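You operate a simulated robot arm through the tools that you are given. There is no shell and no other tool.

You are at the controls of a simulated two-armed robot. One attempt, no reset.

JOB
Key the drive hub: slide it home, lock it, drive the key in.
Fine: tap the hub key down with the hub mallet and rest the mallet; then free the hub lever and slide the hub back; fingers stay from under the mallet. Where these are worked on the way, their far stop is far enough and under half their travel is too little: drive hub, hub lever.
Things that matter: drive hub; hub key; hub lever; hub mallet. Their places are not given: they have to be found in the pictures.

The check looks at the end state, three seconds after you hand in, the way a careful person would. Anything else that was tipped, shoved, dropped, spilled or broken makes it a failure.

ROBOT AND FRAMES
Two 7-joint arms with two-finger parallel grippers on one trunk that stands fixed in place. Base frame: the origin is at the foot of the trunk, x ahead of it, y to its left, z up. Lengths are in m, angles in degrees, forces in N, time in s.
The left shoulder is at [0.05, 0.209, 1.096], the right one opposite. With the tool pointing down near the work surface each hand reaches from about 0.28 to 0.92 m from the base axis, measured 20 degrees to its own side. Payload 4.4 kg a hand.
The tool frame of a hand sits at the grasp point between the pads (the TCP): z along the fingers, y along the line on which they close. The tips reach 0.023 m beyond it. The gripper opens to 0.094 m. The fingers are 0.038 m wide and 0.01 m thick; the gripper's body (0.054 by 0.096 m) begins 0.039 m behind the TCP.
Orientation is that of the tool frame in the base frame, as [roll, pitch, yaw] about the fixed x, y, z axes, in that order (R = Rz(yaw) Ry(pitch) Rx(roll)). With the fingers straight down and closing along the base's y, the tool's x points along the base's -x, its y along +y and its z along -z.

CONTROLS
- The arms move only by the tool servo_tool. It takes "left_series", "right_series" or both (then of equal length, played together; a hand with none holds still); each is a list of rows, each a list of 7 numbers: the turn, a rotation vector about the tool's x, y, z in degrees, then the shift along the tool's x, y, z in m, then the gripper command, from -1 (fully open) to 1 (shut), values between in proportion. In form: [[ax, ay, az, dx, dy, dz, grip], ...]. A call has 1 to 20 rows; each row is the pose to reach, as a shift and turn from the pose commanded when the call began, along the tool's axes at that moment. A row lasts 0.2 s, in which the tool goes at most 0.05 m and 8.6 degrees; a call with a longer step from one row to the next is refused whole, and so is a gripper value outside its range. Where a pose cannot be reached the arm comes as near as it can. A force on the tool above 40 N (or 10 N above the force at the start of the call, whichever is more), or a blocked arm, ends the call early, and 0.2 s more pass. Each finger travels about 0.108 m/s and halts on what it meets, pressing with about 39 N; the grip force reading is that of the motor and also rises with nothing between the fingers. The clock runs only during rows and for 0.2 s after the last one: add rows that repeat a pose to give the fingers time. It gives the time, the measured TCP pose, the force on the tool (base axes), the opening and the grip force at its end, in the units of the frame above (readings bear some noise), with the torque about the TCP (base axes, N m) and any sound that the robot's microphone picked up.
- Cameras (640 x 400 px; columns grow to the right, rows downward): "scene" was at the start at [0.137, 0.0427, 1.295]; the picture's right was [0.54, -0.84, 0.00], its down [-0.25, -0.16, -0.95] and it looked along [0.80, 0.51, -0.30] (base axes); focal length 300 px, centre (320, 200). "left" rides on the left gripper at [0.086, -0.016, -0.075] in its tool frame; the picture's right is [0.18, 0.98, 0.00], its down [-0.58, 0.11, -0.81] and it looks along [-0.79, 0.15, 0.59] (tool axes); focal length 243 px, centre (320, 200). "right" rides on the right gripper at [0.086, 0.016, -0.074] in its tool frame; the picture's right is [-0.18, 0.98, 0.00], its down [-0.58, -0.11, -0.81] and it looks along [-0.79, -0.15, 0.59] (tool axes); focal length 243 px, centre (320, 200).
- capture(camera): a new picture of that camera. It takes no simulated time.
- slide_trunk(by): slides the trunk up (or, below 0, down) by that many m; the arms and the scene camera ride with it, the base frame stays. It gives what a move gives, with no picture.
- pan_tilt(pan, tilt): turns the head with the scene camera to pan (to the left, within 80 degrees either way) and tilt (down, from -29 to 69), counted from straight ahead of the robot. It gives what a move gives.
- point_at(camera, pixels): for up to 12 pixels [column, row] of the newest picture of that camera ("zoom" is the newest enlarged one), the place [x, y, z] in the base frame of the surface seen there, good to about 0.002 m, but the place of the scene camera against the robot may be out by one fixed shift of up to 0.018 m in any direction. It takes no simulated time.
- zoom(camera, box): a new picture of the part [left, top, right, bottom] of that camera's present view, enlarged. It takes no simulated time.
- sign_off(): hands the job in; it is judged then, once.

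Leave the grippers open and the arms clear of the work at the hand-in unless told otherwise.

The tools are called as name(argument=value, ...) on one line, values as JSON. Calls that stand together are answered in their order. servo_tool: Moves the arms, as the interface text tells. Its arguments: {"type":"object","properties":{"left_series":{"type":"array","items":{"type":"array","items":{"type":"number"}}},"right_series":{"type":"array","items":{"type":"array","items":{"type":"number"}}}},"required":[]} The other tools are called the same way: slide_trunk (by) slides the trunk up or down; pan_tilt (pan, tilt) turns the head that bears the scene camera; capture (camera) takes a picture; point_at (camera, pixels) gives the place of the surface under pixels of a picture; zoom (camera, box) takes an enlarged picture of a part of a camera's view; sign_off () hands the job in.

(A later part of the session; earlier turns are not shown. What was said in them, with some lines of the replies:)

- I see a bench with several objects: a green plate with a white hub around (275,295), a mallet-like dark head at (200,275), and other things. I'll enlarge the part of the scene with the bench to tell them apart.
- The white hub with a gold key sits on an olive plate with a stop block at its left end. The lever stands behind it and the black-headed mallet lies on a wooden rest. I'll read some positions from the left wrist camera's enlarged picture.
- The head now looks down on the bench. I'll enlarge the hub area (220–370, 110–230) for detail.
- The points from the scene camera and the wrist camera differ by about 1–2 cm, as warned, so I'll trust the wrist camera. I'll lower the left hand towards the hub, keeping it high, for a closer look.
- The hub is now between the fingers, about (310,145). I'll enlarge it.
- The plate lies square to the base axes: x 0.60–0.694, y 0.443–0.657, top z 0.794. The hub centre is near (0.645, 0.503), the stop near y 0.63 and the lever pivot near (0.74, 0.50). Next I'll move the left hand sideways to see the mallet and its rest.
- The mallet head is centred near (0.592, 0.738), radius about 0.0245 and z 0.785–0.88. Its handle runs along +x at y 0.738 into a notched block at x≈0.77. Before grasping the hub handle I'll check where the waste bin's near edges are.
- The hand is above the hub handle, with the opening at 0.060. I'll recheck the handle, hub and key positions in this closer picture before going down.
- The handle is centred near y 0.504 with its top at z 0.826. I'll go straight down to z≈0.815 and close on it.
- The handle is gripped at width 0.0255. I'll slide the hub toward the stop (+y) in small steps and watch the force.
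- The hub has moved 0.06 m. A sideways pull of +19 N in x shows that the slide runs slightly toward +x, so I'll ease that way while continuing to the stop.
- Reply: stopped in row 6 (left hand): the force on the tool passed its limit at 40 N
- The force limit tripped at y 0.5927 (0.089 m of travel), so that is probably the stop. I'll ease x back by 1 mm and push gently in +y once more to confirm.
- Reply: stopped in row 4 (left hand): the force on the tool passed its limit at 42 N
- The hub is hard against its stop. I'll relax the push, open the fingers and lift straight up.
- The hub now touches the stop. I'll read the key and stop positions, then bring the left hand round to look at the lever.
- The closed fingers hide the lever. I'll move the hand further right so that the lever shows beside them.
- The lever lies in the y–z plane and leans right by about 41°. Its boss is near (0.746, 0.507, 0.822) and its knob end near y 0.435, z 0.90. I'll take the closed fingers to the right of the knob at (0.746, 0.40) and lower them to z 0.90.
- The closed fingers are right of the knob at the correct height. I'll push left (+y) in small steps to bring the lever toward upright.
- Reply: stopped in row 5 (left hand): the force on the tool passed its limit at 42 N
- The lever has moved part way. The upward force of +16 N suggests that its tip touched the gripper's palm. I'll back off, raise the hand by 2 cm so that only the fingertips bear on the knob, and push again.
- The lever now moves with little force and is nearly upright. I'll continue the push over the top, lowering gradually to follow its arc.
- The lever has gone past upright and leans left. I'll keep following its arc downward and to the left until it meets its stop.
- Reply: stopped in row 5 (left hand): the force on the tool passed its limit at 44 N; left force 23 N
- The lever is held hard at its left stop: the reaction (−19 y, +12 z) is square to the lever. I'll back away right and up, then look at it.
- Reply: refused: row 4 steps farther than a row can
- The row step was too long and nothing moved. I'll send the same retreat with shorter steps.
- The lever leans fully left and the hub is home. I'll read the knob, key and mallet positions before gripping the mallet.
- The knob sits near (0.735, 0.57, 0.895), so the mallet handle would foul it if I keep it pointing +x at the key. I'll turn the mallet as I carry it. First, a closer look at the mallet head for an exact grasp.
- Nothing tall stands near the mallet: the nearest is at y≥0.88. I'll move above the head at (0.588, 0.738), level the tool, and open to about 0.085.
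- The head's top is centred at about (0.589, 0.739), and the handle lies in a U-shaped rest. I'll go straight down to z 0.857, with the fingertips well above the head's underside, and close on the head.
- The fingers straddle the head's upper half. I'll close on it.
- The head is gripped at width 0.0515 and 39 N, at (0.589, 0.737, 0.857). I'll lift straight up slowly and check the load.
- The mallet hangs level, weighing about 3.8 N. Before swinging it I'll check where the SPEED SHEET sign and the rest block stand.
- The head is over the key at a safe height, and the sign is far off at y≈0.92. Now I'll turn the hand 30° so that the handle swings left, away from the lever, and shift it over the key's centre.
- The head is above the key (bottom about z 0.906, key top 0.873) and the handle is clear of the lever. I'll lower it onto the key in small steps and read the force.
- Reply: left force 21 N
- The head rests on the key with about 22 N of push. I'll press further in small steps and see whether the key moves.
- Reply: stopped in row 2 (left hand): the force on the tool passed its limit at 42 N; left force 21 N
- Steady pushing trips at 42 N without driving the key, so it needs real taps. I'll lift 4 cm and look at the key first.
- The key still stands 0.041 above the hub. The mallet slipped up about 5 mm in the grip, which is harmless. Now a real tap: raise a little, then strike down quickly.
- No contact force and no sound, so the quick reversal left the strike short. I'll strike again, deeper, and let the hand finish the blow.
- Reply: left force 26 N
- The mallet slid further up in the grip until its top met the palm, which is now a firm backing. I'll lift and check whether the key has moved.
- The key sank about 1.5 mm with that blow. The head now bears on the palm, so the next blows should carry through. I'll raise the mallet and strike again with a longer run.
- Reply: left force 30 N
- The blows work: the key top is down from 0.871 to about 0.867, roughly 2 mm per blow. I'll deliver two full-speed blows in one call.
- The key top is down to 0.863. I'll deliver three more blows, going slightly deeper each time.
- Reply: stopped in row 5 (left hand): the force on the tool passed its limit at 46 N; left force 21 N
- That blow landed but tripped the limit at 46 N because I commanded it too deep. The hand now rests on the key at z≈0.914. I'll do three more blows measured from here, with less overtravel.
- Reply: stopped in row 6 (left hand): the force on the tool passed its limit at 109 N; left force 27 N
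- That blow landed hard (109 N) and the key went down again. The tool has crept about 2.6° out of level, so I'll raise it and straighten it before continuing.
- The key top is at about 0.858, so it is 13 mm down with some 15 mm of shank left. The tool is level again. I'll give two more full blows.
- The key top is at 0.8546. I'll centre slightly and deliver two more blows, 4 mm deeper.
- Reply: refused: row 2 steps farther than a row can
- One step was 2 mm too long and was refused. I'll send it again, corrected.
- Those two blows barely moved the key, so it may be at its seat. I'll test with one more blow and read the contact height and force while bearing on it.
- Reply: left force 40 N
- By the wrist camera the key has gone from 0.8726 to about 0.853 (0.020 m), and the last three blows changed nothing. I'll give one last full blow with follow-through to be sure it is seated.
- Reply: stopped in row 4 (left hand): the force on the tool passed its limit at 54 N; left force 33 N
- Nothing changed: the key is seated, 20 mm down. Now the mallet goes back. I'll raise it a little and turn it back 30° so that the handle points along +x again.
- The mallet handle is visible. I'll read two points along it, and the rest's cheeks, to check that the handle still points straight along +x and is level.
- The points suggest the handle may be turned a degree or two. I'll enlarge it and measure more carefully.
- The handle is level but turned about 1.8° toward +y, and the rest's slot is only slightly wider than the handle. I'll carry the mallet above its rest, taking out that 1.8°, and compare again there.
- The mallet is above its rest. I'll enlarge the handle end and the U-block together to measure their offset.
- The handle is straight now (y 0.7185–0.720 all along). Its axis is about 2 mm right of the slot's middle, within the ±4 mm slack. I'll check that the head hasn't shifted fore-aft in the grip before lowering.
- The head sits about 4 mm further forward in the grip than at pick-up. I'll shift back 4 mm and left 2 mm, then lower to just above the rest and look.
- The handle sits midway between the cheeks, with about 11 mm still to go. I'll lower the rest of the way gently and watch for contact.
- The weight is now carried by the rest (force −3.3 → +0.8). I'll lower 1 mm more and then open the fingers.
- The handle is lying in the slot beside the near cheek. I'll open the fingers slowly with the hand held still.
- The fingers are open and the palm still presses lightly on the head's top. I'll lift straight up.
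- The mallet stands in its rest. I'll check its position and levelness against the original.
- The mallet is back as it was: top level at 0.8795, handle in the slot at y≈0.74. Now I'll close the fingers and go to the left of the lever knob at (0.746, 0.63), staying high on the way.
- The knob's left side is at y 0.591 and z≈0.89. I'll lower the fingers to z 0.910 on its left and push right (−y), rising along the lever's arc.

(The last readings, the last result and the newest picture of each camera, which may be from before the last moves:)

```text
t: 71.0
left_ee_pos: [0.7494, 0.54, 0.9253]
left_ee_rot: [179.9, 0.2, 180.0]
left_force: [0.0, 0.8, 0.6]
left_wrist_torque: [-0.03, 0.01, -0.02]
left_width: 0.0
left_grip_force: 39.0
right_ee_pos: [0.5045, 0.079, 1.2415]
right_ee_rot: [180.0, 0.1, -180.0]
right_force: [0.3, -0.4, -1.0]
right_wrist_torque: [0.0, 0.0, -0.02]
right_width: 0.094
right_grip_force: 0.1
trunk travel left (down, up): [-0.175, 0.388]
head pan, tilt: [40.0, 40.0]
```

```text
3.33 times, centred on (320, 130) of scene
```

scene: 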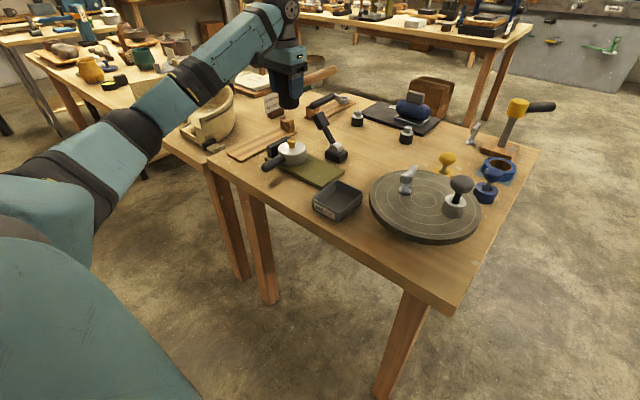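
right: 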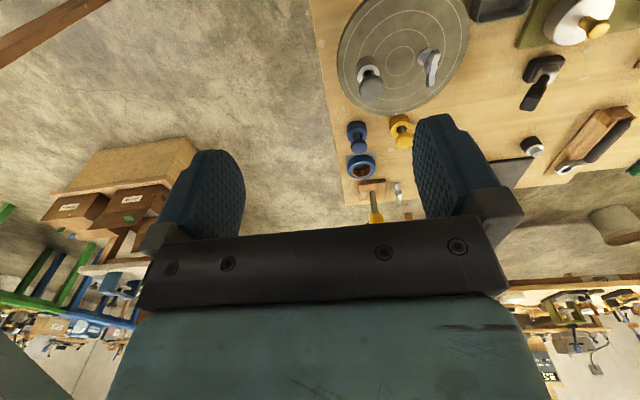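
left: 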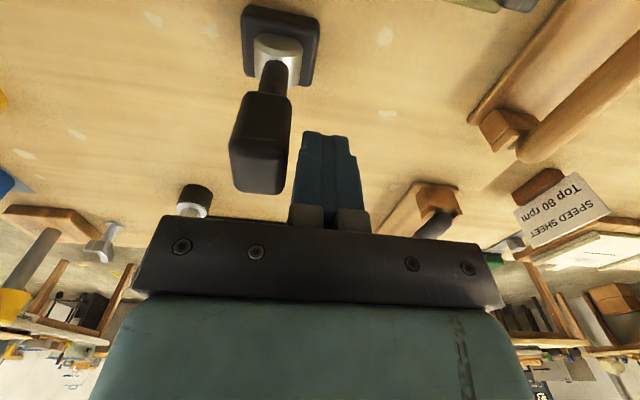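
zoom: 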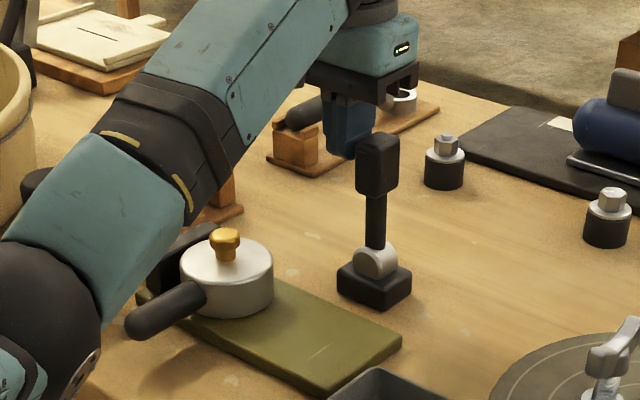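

The lever is upright again. I'll continue pushing over to the right, following its arc down to the stop.

servo_tool(left_series=[[0, 0, 0, 0, -0.01, 0.0, 1], [0, 0, 0, 0, -0.02, 0.0, 1], [0, 0, 0, 0, -0.03, 0.003, 1], [0, 0, 0, 0, -0.04, 0.008, 1], [0, 0, 0, 0, -0.047, 0.013, 1], [0, 0, 0, 0, -0.053, 0.018, 1], [0, 0, 0, 0, -0.059, 0.023, 1], [0, 0, 0, 0, -0.065, 0.028, 1], [0, 0, 0, 0, -0.071, 0.033, 1], [0, 0, 0, 0, -0.077, 0.038, 1]])

capture(camera="left")

zoom(camera="scene", box=[240, 70, 400, 190])

```text
t: 72.9
left_ee_pos: [0.7492, 0.4823, 0.9049]
left_ee_rot: [179.5, 0.7, -179.3]
left_force: [-4.2, 12.2, 5.8]
left_wrist_torque: [0.22, 0.08, 0.01]
left_width: 0.0
left_grip_force: 38.7
right_ee_pos: [0.5045, 0.0774, 1.2427]
right_ee_rot: [-180.0, 0.0, -179.9]
right_force: [0.0, -0.2, 0.5]
right_wrist_torque: [-0.02, 0.01, -0.02]
right_width: 0.0939
right_grip_force: 0.1
trunk travel left (down, up): [-0.175, 0.388]
head pan, tilt: [40.0, 40.0]
stopped in row 9 (left hand): the force on the tool passed its limit at 47 N (the readings are from after the stop); the commanded pose is now the measured one
```

```text
taken
```

left: 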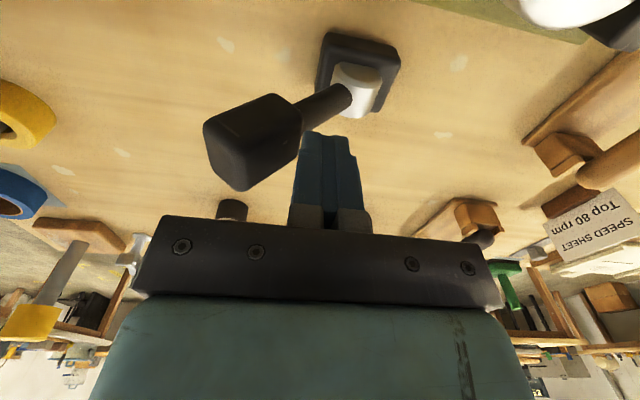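

```text
3.33 times, centred on (320, 130) of scene
```

zoom: 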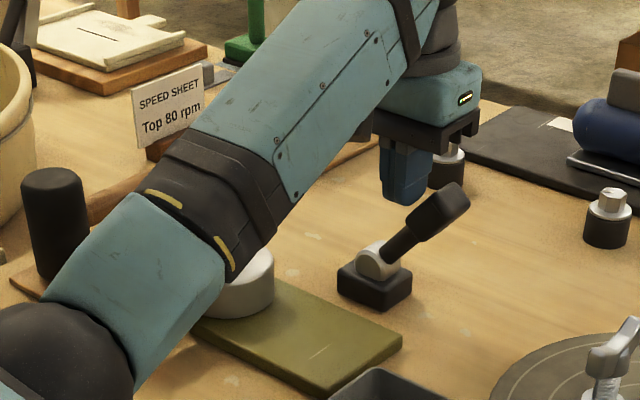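

The lever is hard against its right-hand (free) stop, at 47 N. I'll back off left and up, then look at it from above.

servo_tool(left_series=[[0, 0, 0, 0, 0.01, -0.005, 1], [0, 0, 0, 0, 0.012, -0.04, 1], [0, 0, 0, 0, 0.014, -0.08, 1], [0, 0, 0, 0.03, 0.014, -0.11, 1], [0, 0, 0, 0.06, 0.014, -0.13, 0.5], [0, 0, 0, 0.1, 0.01, -0.14, 0], [0, 0, 0, 0.14, 0.01, -0.14, -0.4], [0, 0, 0, 0.18, 0.01, -0.14, -0.4], [0, 0, 0, 0.18, 0.01, -0.14, -0.4]])

capture(camera="left")

zoom(camera="scene", box=[240, 80, 400, 200])

```text
t: 74.9
left_ee_pos: [0.5688, 0.4885, 1.041]
left_ee_rot: [179.6, 0.5, -179.5]
left_force: [-0.6, 0.1, -1.1]
left_wrist_torque: [0.03, 0.04, -0.01]
left_width: 0.0659
left_grip_force: 0.0
right_ee_pos: [0.5064, 0.0794, 1.2423]
right_ee_rot: [179.9, 0.0, -180.0]
right_force: [0.0, 0.5, -0.4]
right_wrist_torque: [-0.03, 0.02, 0.02]
right_width: 0.0938
right_grip_force: 0.0
trunk travel left (down, up): [-0.175, 0.388]
head pan, tilt: [40.0, 40.0]
```

```text
taken
```

left: 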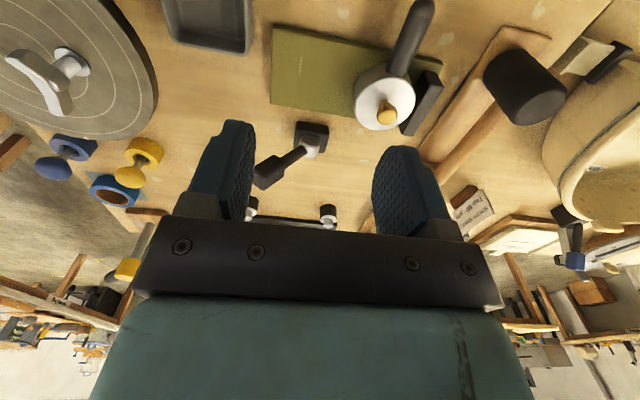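

```text
3.33 times, centred on (320, 140) of scene
```

zoom: 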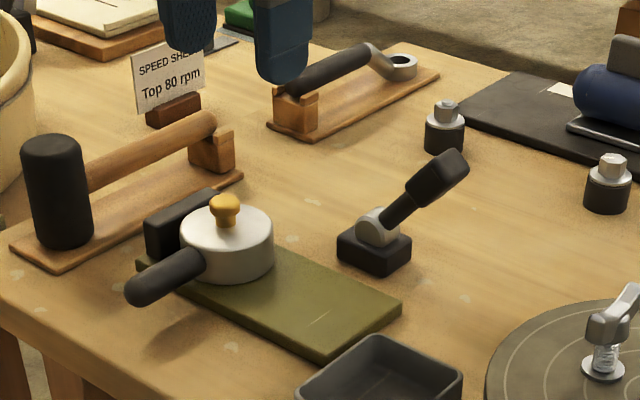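

The lever is back in its starting lean. Next I'll bring the open gripper over the hub's handle at (0.566, 0.593).

servo_tool(left_series=[[0.1, 0.1, 0.1, 0.001, 0.035, 0, -0.3], [0.2, 0.2, 0.2, 0.001, 0.07, 0, -0.3], [0.4, 0.5, 0.5, 0.002, 0.104, 0.0, -0.3], [0.4, 0.5, 0.5, 0.002, 0.104, 0.04, -0.3], [0.4, 0.5, 0.5, 0.002, 0.104, 0.07, -0.3], [0.4, 0.5, 0.5, 0.002, 0.104, 0.07, -0.3]])

capture(camera="left")

```text
t: 76.3
left_ee_pos: [0.565, 0.5934, 0.9705]
left_ee_rot: [179.9, 0.1, -180.0]
left_force: [0.8, 0.4, 0.1]
left_wrist_torque: [0.03, -0.01, 0.01]
left_width: 0.0613
left_grip_force: 0.1
right_ee_pos: [0.505, 0.079, 1.2413]
right_ee_rot: [179.9, 0.0, 179.9]
right_force: [0.7, 0.0, 0.3]
right_wrist_torque: [0.0, 0.03, 0.03]
right_width: 0.0941
right_grip_force: 0.2
trunk travel left (down, up): [-0.175, 0.388]
head pan, tilt: [40.0, 40.0]
```

```text
taken
```

left: 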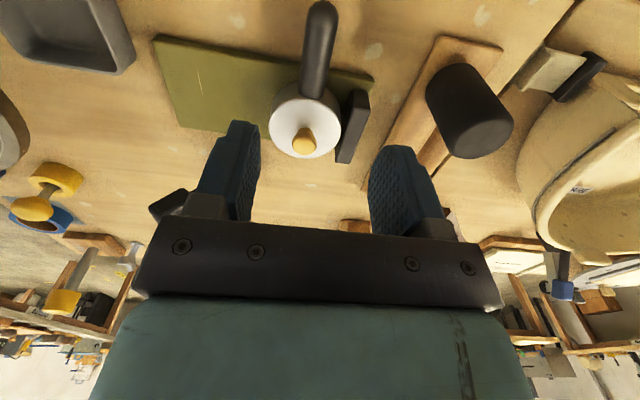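

point_at(camera="left", pixels=[[318, 20], [316, 50], [306, 40], [330, 40], [313, 75], [303, 140]])

servo_tool(left_series=[[0, 0, 0, 0, -0.001, 0.04, -0.3], [0, 0, 0, 0, -0.001, 0.08, -0.3], [0, 0, 0, 0, -0.001, 0.12, -0.3], [0, 0, 0, 0, -0.001, 0.14, -0.3], [0, 0, 0, 0, -0.001, 0.154, -0.3], [0, 0, 0, 0, -0.001, 0.154, -0.3], [0, 0, 0, 0, -0.001, 0.154, 0.2], [0, 0, 0, 0, -0.001, 0.154, 0.7], [0, 0, 0, 0, -0.001, 0.154, 0.7]])

capture(camera="left")

```text
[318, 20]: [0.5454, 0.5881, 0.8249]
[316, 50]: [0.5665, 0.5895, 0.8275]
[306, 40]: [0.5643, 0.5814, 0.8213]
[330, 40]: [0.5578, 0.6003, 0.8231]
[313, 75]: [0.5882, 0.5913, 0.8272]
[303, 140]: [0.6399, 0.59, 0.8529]
```

```text
t: 78.3
left_ee_pos: [0.5663, 0.5909, 0.8173]
left_ee_rot: [179.9, 0.1, -180.0]
left_force: [0.1, 1.3, -0.5]
left_wrist_torque: [0.04, -0.15, -0.06]
left_width: 0.0258
left_grip_force: 45.2
right_ee_pos: [0.5051, 0.0796, 1.243]
right_ee_rot: [179.9, 0.0, -180.0]
right_force: [0.7, 0.0, 0.2]
right_wrist_torque: [-0.01, -0.01, -0.02]
right_width: 0.094
right_grip_force: 0.1
trunk travel left (down, up): [-0.175, 0.388]
head pan, tilt: [40.0, 40.0]
```

```text
taken
```

left: 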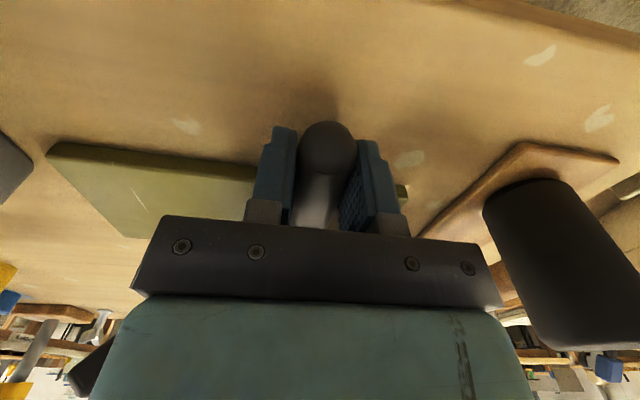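

The handle is gripped again at width 0.0258. I'll slide the hub back (−y), easing about 2 mm toward −x over the run to follow the slide.

servo_tool(left_series=[[0, 0, 0, 0.0, -0.01, 0, 0.7], [0, 0, 0, 0.0005, -0.02, 0, 0.7], [0, 0, 0, 0.0007, -0.03, 0, 0.7], [0, 0, 0, 0.001, -0.04, 0, 0.7], [0, 0, 0, 0.0012, -0.05, 0, 0.7], [0, 0, 0, 0.0014, -0.06, 0, 0.7], [0, 0, 0, 0.0016, -0.07, 0, 0.7]])

zoom(camera="scene", box=[240, 80, 400, 200])

```text
t: 79.9
left_ee_pos: [0.5672, 0.5207, 0.8174]
left_ee_rot: [180.0, 0.2, -179.9]
left_force: [29.9, 1.1, 3.0]
left_wrist_torque: [0.02, -0.8, -0.19]
left_width: 0.0255
left_grip_force: 45.1
right_ee_pos: [0.5072, 0.0793, 1.2413]
right_ee_rot: [180.0, -0.1, 180.0]
right_force: [-0.5, -0.2, -0.9]
right_wrist_torque: [0.03, 0.04, 0.0]
right_width: 0.0939
right_grip_force: 0.1
trunk travel left (down, up): [-0.175, 0.388]
head pan, tilt: [40.0, 40.0]
```

```text
3.33 times, centred on (320, 140) of scene
```

zoom: 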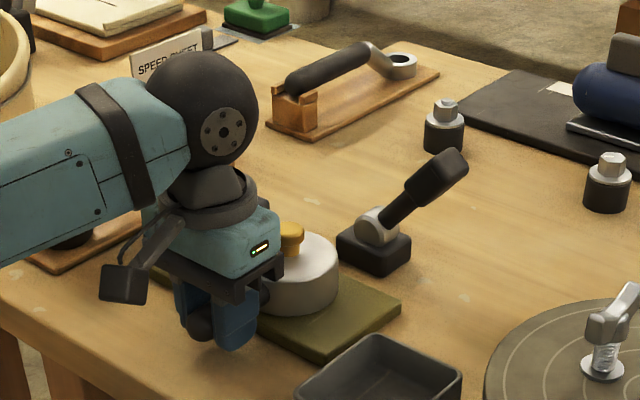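

A pull of +30 N in x shows that I eased the wrong way. I'll take back 2 mm and carry on to the start stop in small steps.

servo_tool(left_series=[[0, 0, 0, -0.0016, 0.0, 0, 0.7], [0, 0, 0, -0.002, -0.005, 0, 0.7], [0, 0, 0, -0.002, -0.01, 0, 0.7], [0, 0, 0, -0.002, -0.014, 0, 0.7], [0, 0, 0, -0.002, -0.018, 0, 0.7], [0, 0, 0, -0.002, -0.021, 0, 0.7], [0, 0, 0, -0.002, -0.024, 0, 0.7], [0, 0, 0, -0.002, -0.027, 0, 0.7]])

zoom(camera="scene", box=[240, 80, 400, 200])

```text
t: 81.4
left_ee_pos: [0.5666, 0.5046, 0.8167]
left_ee_rot: [179.6, 0.1, -179.5]
left_force: [-4.1, 12.1, -3.9]
left_wrist_torque: [0.12, -0.82, -1.31]
left_width: 0.0261
left_grip_force: 44.9
right_ee_pos: [0.5045, 0.0791, 1.2413]
right_ee_rot: [179.9, 0.1, -180.0]
right_force: [0.2, 0.4, -0.4]
right_wrist_torque: [0.02, -0.02, 0.01]
right_width: 0.0937
right_grip_force: 0.2
trunk travel left (down, up): [-0.175, 0.388]
head pan, tilt: [40.0, 40.0]
stopped in row 7 (left hand): the force on the tool passed its limit at 44 N (the readings are from after the stop); the commanded pose is now the measured one
```

```text
3.33 times, centred on (320, 140) of scene
```

zoom: 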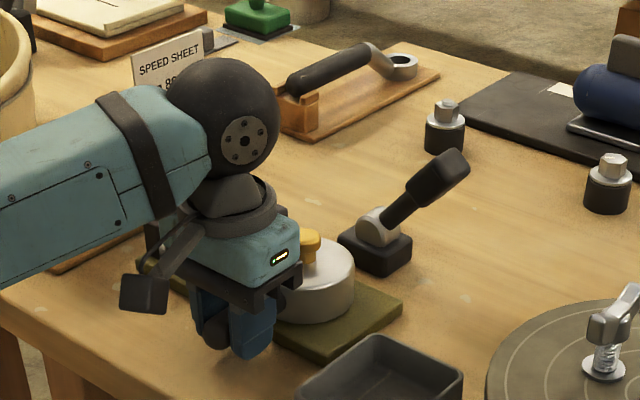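

The hub is back against its starting stop: y 0.5046 against 0.5038 at first grip, reaction +y. I'll relax, open the fingers and lift straight up.

servo_tool(left_series=[[0, 0, 0, 0, 0.0, 0, 0.4], [0, 0, 0, 0, 0.0, 0, 0.0], [0, 0, 0, 0, 0.0, 0, -0.28], [0, 0, 0, 0, 0.0, 0, -0.28], [0, 0, 0, 0, 0, -0.04, -0.28], [0, 0, 0, 0, 0, -0.08, -0.28], [0, 0, 0, 0, 0, -0.12, -0.28], [0, 0, 0, 0, 0, -0.155, -0.28], [0, 0, 0, 0, 0, -0.155, -0.28]])

capture(camera="left")

zoom(camera="scene", box=[220, 90, 380, 210])

```text
t: 83.4
left_ee_pos: [0.566, 0.5026, 0.9743]
left_ee_rot: [179.6, 0.2, -179.7]
left_force: [-0.1, 0.3, -0.1]
left_wrist_torque: [0.02, 0.01, 0.0]
left_width: 0.0601
left_grip_force: 0.1
right_ee_pos: [0.5055, 0.0778, 1.2418]
right_ee_rot: [-179.9, 0.0, 180.0]
right_force: [0.0, -0.1, 0.2]
right_wrist_torque: [0.0, 0.01, 0.02]
right_width: 0.0938
right_grip_force: 0.2
trunk travel left (down, up): [-0.175, 0.388]
head pan, tilt: [40.0, 40.0]
```

```text
taken
```

left: 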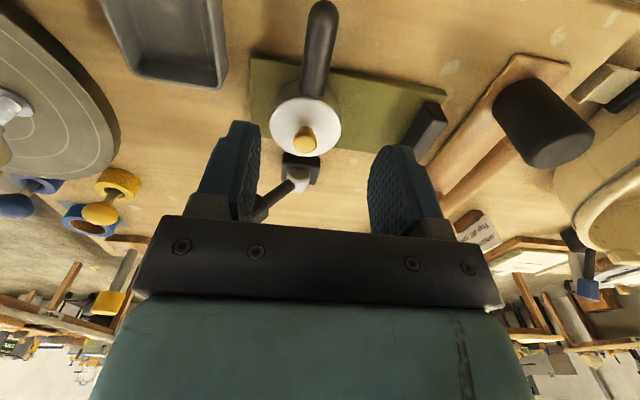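

```text
3.33 times, centred on (300, 150) of scene
```

zoom: 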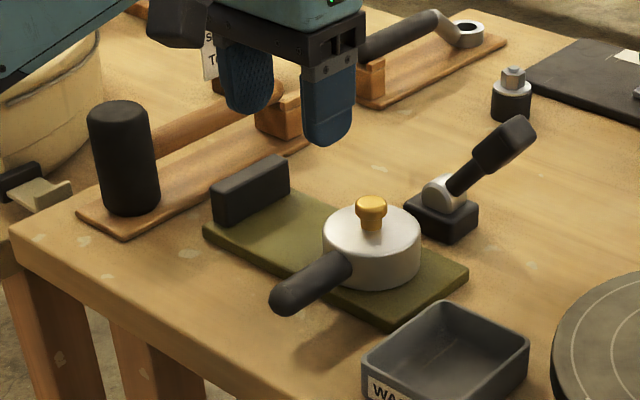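

The hub is back at its starting place. I'll measure the key, hub and lever once more before retreating.

point_at(camera="left", pixels=[[305, 135], [272, 125], [338, 125], [320, 40], [305, 125], [262, 205], [297, 178], [540, 115], [430, 120]])

servo_tool(left_series=[[0, 0, 0, 0.02, -0.01, -0.04, -0.5], [0, 0, 0, 0.05, -0.02, -0.08, -0.8], [0, 0, 0, 0.09, -0.03, -0.1, -1], [0, 0, 0, 0.12, -0.04, -0.13, -1], [0, 0, 0, 0.14, -0.05, -0.17, -1], [0, 0, 0, 0.16, -0.06, -0.21, -1], [0, 0, 0, 0.165, -0.063, -0.235, -1], [0, 0, 0, 0.165, -0.063, -0.235, -1]])

capture(camera="left")

capture(camera="scene")

zoom(camera="scene", box=[200, 70, 400, 220])

```text
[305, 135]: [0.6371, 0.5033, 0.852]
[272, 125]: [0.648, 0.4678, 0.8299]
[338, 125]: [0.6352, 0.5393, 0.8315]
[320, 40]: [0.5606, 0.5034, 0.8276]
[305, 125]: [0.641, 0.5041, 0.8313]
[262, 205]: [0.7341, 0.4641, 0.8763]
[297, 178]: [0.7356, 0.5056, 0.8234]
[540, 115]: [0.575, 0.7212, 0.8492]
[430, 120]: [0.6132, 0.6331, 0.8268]
```

```text
refused: row 2 steps farther than a row can; nothing moved
```

```text
taken
```

left: 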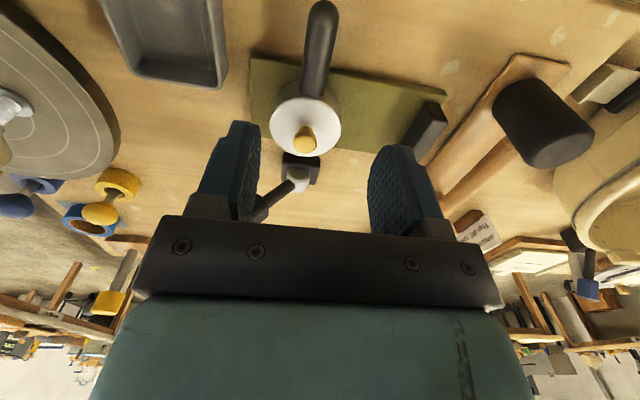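

```text
taken
```

scene: 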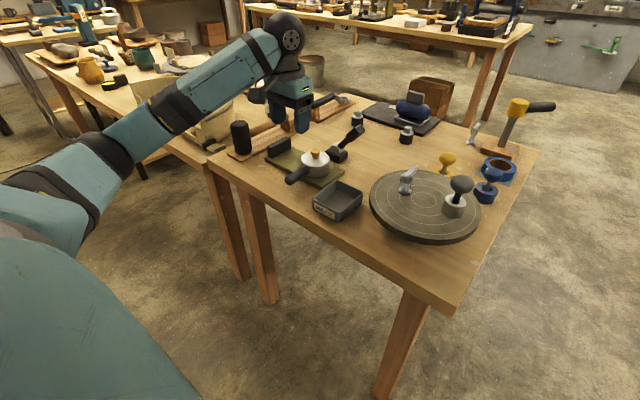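

```text
2.67 times, centred on (300, 145) of scene
```

zoom: 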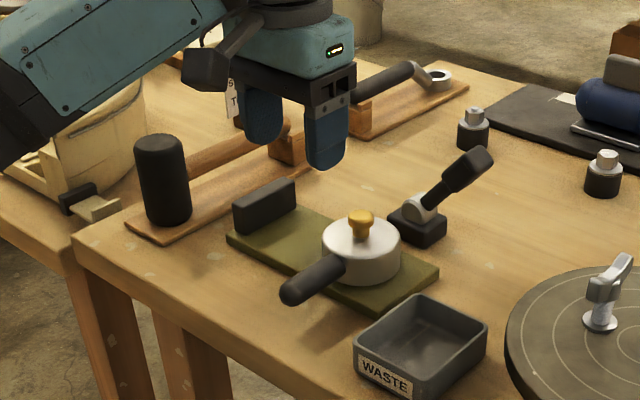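

The measurements are good: hub at y 0.503, key top 0.852, lever leaning right. The retreat was refused for one step being too long, so I'll send it with shorter steps, back to the starting pose with the gripper open.

servo_tool(left_series=[[0, 0, 0, 0.01, -0.005, -0.03, -0.5], [0, 0, 0, 0.03, -0.01, -0.06, -0.8], [0, 0, 0, 0.06, -0.02, -0.09, -1], [0, 0, 0, 0.09, -0.03, -0.12, -1], [0, 0, 0, 0.12, -0.04, -0.15, -1], [0, 0, 0, 0.14, -0.05, -0.18, -1], [0, 0, 0, 0.155, -0.058, -0.21, -1], [0, 0, 0, 0.165, -0.063, -0.235, -1], [0, 0, 0, 0.165, -0.063, -0.235, -1]])

capture(camera="left")

zoom(camera="scene", box=[200, 70, 400, 220])

```text
t: 85.4
left_ee_pos: [0.3996, 0.4367, 1.2075]
left_ee_rot: [179.7, 0.1, -179.8]
left_force: [-0.1, 0.5, -0.3]
left_wrist_torque: [-0.02, 0.0, -0.02]
left_width: 0.0939
left_grip_force: 0.0
right_ee_pos: [0.5059, 0.0789, 1.2422]
right_ee_rot: [180.0, -0.1, 180.0]
right_force: [0.4, -0.1, -0.9]
right_wrist_torque: [-0.03, -0.01, 0.0]
right_width: 0.094
right_grip_force: 0.0
trunk travel left (down, up): [-0.175, 0.388]
head pan, tilt: [40.0, 40.0]
```

```text
taken
```

left: 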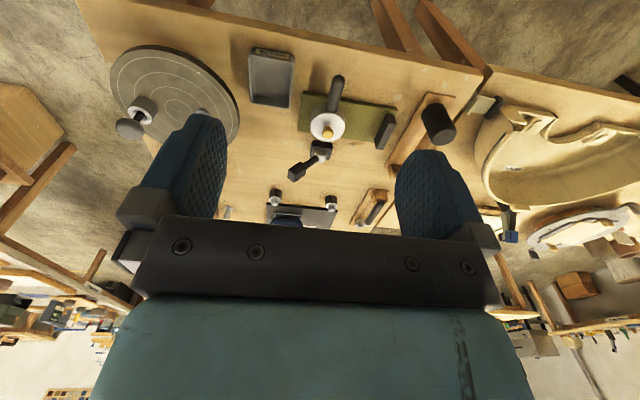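

```text
2.67 times, centred on (300, 145) of scene
```

zoom: 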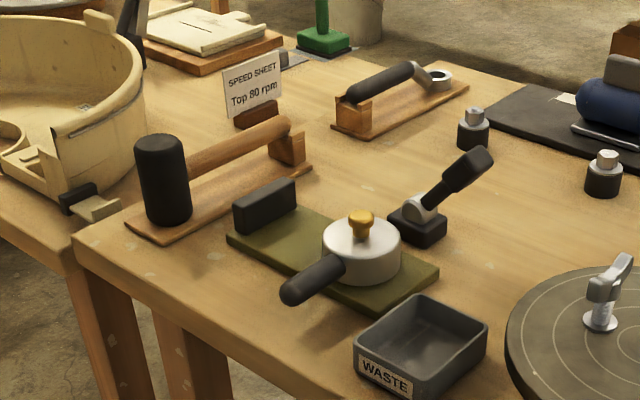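

Everything matches the starting layout except the key, which is driven 20 mm down. The hub is at its start stop, the lever is free and leaning right, and the mallet is level in its rest. Both grippers are open and clear. Nothing else on the bench has moved, so I'm handing in.

sign_off()

```text
The job is handed in.
```

I finished the job and handed it in. The result of the check is not known to me.

- **Hub:** I slid it left until it was hard against the stop. Once the key was in and the lever freed, I slid it back until it met its starting stop.
- **Lever:** I pushed it over to its left stop to lock the hub. After the mallet was back in its rest, I pushed it back to its right stop to free it.
- **Key:** Steady pressing up to about 42 N did not move it, so I tapped it with the mallet. It went down about 20 mm, and the last four full blows moved it no further. I take that as seated, though about 8 mm of shank still shows above the hub.
- **Mallet:** I held it by the upper half of the head, with my fingertips above its underside throughout. It is back in its rest, level and with the handle in the slot.

I saw nothing else moved, tipped or knocked in the pictures. The left arm is back at its starting pose, the right arm never moved, and both grippers are open and clear of the work.
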